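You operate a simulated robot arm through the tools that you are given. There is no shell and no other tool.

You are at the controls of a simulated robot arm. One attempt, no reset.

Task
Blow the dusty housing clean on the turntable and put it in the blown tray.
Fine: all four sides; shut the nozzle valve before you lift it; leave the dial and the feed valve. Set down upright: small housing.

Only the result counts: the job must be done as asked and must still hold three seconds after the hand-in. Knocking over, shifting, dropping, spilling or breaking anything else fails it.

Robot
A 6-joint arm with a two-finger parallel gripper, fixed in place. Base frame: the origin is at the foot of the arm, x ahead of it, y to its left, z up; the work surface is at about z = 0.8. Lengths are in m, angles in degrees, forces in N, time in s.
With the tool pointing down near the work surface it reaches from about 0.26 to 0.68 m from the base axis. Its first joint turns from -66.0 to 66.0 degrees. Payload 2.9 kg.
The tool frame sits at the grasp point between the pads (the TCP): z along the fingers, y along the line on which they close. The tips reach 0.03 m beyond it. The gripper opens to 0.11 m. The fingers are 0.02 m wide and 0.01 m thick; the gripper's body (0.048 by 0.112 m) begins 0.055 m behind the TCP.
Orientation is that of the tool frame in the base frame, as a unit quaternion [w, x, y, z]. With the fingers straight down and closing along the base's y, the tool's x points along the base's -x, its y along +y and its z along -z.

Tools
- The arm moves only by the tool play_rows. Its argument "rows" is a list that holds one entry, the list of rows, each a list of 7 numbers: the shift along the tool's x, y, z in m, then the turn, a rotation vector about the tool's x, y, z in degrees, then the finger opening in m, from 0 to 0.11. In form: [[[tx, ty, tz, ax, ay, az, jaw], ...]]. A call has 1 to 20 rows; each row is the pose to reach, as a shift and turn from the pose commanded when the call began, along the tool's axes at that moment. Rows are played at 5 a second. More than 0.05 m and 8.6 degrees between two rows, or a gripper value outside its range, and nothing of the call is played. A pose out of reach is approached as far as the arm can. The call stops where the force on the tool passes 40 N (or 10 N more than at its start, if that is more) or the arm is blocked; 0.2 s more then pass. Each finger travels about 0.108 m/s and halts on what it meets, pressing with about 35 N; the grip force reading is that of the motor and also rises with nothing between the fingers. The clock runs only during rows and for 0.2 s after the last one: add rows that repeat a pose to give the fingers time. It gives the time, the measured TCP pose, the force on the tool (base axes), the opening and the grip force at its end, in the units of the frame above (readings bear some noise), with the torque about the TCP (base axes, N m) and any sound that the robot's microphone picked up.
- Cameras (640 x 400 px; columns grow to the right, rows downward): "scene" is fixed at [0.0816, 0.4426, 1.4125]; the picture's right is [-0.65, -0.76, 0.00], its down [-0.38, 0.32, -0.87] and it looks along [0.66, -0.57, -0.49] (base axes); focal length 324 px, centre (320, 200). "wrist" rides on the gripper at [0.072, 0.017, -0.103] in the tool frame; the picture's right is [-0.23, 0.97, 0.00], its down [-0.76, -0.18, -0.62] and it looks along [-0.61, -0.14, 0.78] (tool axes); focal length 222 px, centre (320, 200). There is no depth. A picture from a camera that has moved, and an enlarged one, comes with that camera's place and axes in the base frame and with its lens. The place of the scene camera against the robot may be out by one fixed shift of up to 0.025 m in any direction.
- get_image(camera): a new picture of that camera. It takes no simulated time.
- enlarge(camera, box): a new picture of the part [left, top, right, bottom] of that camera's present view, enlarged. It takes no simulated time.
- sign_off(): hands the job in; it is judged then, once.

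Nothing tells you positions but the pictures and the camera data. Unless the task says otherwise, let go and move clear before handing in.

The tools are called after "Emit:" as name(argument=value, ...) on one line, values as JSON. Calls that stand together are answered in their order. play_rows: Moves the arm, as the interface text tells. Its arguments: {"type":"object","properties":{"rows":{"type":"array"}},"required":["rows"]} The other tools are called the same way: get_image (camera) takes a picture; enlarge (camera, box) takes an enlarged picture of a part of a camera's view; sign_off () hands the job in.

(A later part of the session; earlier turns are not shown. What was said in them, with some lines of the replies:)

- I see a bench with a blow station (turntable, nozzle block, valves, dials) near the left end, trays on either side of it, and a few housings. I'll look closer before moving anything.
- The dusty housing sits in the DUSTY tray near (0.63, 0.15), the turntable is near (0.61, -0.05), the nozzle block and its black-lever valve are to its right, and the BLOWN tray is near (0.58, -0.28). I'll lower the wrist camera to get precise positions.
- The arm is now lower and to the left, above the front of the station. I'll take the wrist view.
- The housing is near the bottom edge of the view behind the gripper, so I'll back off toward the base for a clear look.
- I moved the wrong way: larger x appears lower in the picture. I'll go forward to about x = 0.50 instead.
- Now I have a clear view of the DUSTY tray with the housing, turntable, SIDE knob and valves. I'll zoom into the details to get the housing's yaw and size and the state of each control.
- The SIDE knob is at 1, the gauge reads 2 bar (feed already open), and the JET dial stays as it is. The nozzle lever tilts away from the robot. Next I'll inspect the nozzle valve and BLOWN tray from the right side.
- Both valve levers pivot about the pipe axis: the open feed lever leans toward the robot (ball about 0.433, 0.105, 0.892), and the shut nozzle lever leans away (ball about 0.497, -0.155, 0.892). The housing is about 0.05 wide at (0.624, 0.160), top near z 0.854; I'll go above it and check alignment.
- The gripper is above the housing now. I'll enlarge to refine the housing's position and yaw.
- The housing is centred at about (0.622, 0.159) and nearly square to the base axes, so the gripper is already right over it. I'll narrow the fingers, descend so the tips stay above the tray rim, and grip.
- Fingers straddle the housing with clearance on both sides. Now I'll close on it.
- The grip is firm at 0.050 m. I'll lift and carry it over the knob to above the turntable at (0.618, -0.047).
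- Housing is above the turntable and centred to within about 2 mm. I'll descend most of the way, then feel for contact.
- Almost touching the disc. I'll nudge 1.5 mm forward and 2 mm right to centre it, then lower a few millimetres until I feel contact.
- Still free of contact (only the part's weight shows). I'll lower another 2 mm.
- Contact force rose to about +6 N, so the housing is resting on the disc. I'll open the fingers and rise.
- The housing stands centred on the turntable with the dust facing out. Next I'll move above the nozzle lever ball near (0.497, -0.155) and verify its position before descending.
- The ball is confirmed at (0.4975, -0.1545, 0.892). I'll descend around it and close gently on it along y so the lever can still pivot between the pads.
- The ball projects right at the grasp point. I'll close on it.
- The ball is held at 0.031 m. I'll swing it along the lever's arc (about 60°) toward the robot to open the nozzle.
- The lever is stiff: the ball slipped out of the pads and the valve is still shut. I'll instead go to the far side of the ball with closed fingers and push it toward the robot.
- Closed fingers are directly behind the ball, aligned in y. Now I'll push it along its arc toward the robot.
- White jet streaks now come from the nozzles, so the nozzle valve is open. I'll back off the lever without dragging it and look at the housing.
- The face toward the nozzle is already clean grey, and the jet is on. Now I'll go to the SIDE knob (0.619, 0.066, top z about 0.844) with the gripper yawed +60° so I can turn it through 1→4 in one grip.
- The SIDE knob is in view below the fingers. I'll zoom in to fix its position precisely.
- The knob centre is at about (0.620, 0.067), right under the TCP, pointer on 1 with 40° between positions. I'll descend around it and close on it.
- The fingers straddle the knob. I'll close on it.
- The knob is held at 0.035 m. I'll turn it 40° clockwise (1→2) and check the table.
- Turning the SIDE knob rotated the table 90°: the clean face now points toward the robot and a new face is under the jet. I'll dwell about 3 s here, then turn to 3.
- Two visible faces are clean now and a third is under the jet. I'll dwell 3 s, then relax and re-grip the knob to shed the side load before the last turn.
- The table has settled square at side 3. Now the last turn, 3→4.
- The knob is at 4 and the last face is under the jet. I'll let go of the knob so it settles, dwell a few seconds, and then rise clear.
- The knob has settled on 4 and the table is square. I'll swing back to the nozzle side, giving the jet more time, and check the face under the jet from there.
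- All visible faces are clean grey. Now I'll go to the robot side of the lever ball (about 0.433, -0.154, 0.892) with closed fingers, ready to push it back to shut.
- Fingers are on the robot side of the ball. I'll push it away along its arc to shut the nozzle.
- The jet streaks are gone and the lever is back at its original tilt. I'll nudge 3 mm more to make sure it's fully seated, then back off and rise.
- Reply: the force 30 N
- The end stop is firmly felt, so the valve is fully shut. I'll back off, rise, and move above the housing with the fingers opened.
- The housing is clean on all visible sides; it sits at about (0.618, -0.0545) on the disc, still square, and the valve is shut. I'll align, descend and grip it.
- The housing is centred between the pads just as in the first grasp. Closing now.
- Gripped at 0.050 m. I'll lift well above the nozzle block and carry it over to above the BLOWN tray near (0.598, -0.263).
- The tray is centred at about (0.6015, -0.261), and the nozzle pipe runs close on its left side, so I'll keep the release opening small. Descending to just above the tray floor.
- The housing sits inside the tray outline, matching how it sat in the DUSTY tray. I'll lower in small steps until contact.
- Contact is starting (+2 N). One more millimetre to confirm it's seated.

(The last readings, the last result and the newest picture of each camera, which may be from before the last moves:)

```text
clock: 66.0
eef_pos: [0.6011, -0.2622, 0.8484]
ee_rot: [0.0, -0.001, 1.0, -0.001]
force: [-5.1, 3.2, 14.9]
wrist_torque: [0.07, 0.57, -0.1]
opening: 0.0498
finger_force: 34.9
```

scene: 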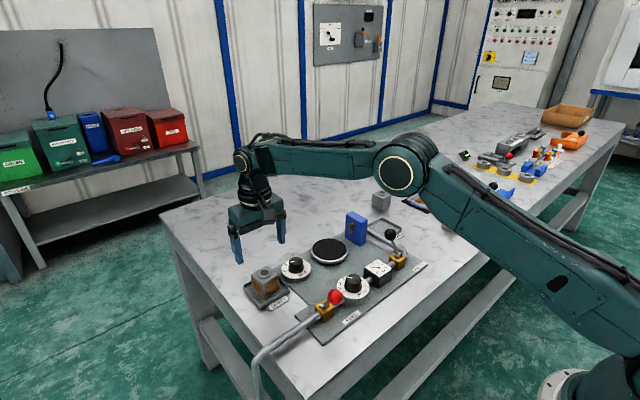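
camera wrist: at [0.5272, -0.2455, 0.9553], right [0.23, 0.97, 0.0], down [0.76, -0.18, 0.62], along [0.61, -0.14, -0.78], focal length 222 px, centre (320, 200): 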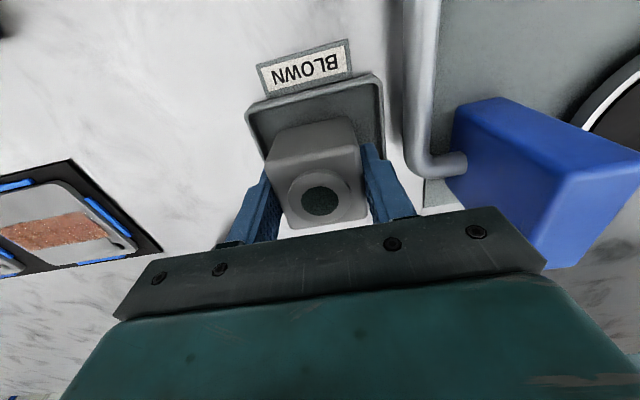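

The housing is seated on the tray floor. I'll open slightly to 0.062 m, wait, and rise straight up.

Emit:
play_rows(rows=[[[0, 0, -0.0006, 0, 0, 0, 0.045], [0, 0, -0.0006, 0, 0, 0, 0.055], [0, 0, -0.0006, 0, 0, 0, 0.062], [0, 0, -0.0006, 0, 0, 0, 0.062], [0, 0, -0.01, 0, 0, 0, 0.062], [0, 0, -0.03, 0, 0, 0, 0.062], [0, 0, -0.06, 0, 0, 0, 0.062], [0, 0, -0.1, 0, 0, 0, 0.062], [0, 0, -0.14, 0, 0, 0, 0.062], [0, 0, -0.14, 0, 0, 0, 0.062]]])

Emit:
get_image(camera="wrist")

Emit:
enlarge(camera="wrist", box=[240, 30, 400, 150])

Emit:
enlarge(camera="scene", box=[330, 170, 450, 270])

```text
clock: 68.2
eef_pos: [0.6016, -0.2636, 0.988]
ee_rot: [0.0, 0.0, 1.0, 0.0]
force: [0.3, 0.4, 0.4]
wrist_torque: [-0.02, 0.01, -0.02]
opening: 0.0618
finger_force: 0.0
```

```text
taken
camera wrist: at [0.5288, -0.2466, 1.0924], right [0.23, 0.97, 0.0], down [0.76, -0.18, 0.62], along [0.61, -0.14, -0.78], focal length 222 px, centre (320, 200)
```

wrist: 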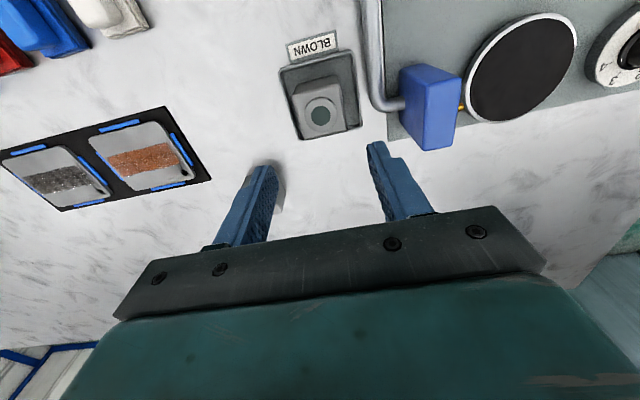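

```text
3.33 times, centred on (320, 90) of wrist
camera zoom: at [0.5288, -0.2466, 1.0924], right [0.23, 0.97, 0.0], down [0.76, -0.18, 0.62], along [0.61, -0.14, -0.78], focal length 740 px, centre (320, 567)
```

zoom: 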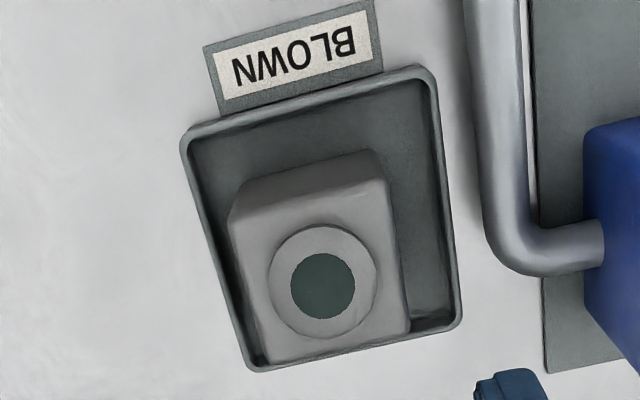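

```text
4.00 times, centred on (390, 220) of scene
camera zoom: at [0.0815, 0.4426, 1.4125], right [-0.65, -0.76, 0.0], down [-0.38, 0.32, -0.87], along [0.66, -0.57, -0.49], focal length 1294 px, centre (40, 120)
```

zoom: 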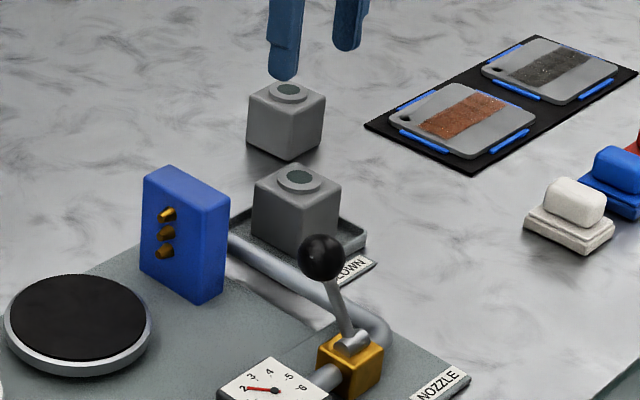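

The housing stands upright in the BLOWN tray, clean, and the nozzle lever is shut. I'll move the arm well clear and take a final overall look.

Emit:
play_rows(rows=[[[0, 0, -0.04, 0, 0, 0, 0.062], [0.03, 0.02, -0.08, 0, 0, 0, 0.062], [0.07, 0.04, -0.1, 0, 0, 0, 0.062], [0.11, 0.06, -0.11, 0, 0, 0, 0.062], [0.14, 0.08, -0.12, 0, 0, 0, 0.062], [0.14, 0.08, -0.12, 0, 0, 0, 0.062], [0.14, 0.08, -0.12, 0, 0, 0, 0.062]]])

Emit:
get_image(camera="scene")

Emit:
enlarge(camera="scene", box=[230, 170, 440, 330])

Emit:
enlarge(camera="wrist", box=[160, 40, 560, 240])

```text
refused: row 2 steps farther than a row can; nothing moved
```

```text
taken
```

scene: 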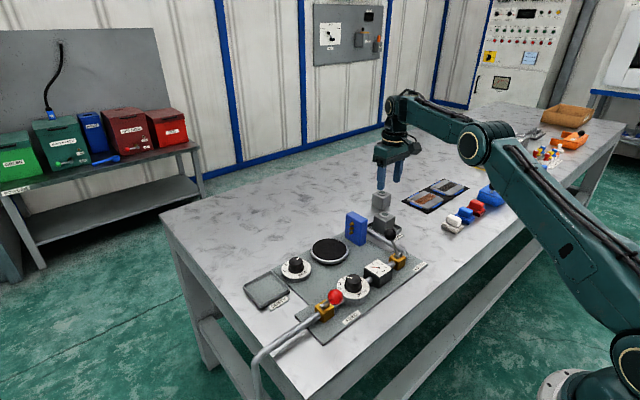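

```text
2.50 times, centred on (335, 250) of scene
camera zoom: at [0.0815, 0.4426, 1.4125], right [-0.65, -0.76, 0.0], down [-0.38, 0.32, -0.87], along [0.66, -0.57, -0.49], focal length 809 px, centre (282, 75)
```

zoom: 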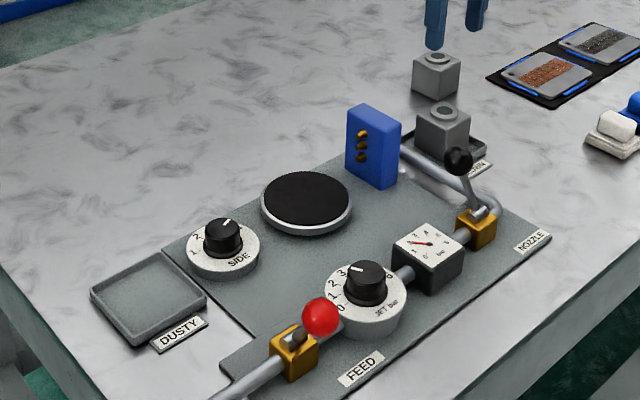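

```text
1.60 times, centred on (360, 140) of wrist
camera zoom: at [0.5288, -0.2466, 1.0924], right [0.23, 0.97, 0.0], down [0.76, -0.18, 0.62], along [0.61, -0.14, -0.78], focal length 355 px, centre (256, 296)
```

zoom: 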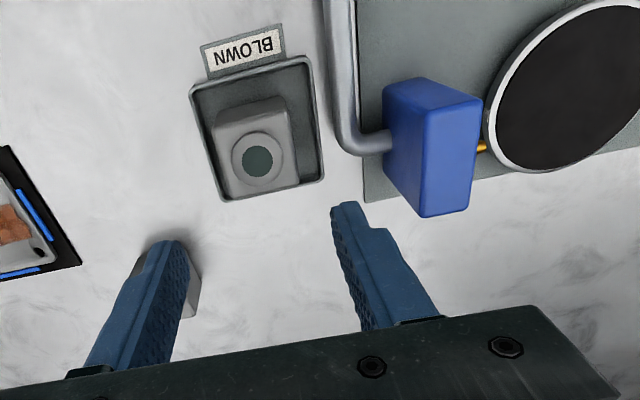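

That retreat was refused for too large a step, but everything on the bench looks right. I'll repeat it with smaller steps.

Emit:
play_rows(rows=[[[0, 0, -0.04, 0, 0, 0, 0.062], [0.02, 0.01, -0.07, 0, 0, 0, 0.062], [0.05, 0.025, -0.09, 0, 0, 0, 0.062], [0.085, 0.04, -0.1, 0, 0, 0, 0.062], [0.12, 0.055, -0.11, 0, 0, 0, 0.062], [0.14, 0.07, -0.12, 0, 0, 0, 0.062], [0.14, 0.07, -0.12, 0, 0, 0, 0.062]]])

Emit:
get_image(camera="wrist")

Emit:
enlarge(camera="scene", box=[330, 170, 450, 270])

```text
clock: 69.8
eef_pos: [0.4593, -0.1937, 1.1065]
ee_rot: [-0.001, 0.0, 1.0, 0.0]
force: [-1.3, 0.5, -0.2]
wrist_torque: [-0.02, 0.0, -0.01]
opening: 0.0621
finger_force: 0.2
```

```text
taken
camera wrist: at [0.3872, -0.1768, 1.2111], right [0.23, 0.97, 0.0], down [0.76, -0.18, 0.62], along [0.61, -0.14, -0.78], focal length 222 px, centre (320, 200)
```

wrist: 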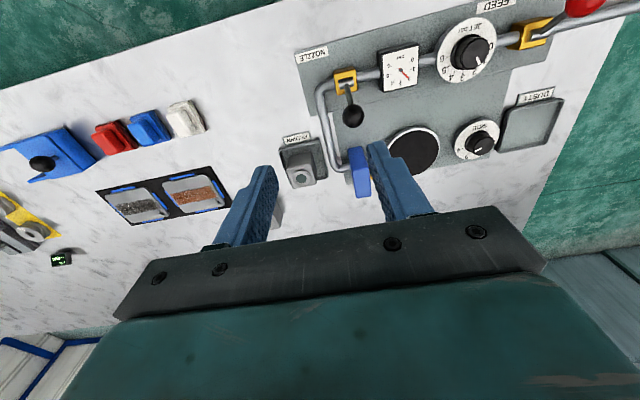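

```text
4.00 times, centred on (390, 220) of scene
camera zoom: at [0.0815, 0.4426, 1.4125], right [-0.65, -0.76, 0.0], down [-0.38, 0.32, -0.87], along [0.66, -0.57, -0.49], focal length 1294 px, centre (40, 120)
```

zoom: 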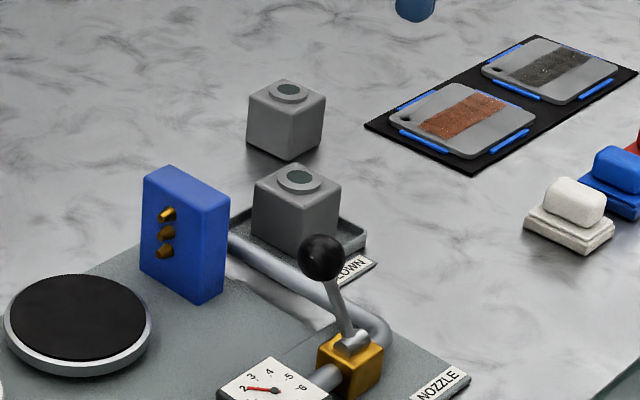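

The clean housing stands upright in the BLOWN tray. The nozzle lever is shut, and the JET dial, feed valve and the other housing look unchanged. The arm is clear, so I'm handing in.

Emit:
sign_off()

```text
The job is handed in.
```

The housing has been blown on all four sides and is standing upright in the BLOWN tray. I've handed the job in, but the tool gave no verdict.

- **Blowing:** I opened the nozzle valve once and turned the SIDE knob from 1 to 4, with a few seconds of air on each side. The pictures showed each of the four faces clean after its turn under the jet.
- **Nozzle valve:** I pushed it shut to its end stop before lifting the housing. The jet had stopped by then.
- **Left alone:** I didn't touch the JET dial or the feed valve, and the gauge still reads 2 bar. I took "the dial" to mean the JET dial and used the SIDE knob to turn the table. The SIDE knob is now at 4; it started at 1.
- **One slip:** My first try at the nozzle lever failed because the ball slid out of the gripper and the lever didn't move. I pushed it instead, and that worked.

The other grey housing and everything else on the bench look unmoved, and the arm is clear.
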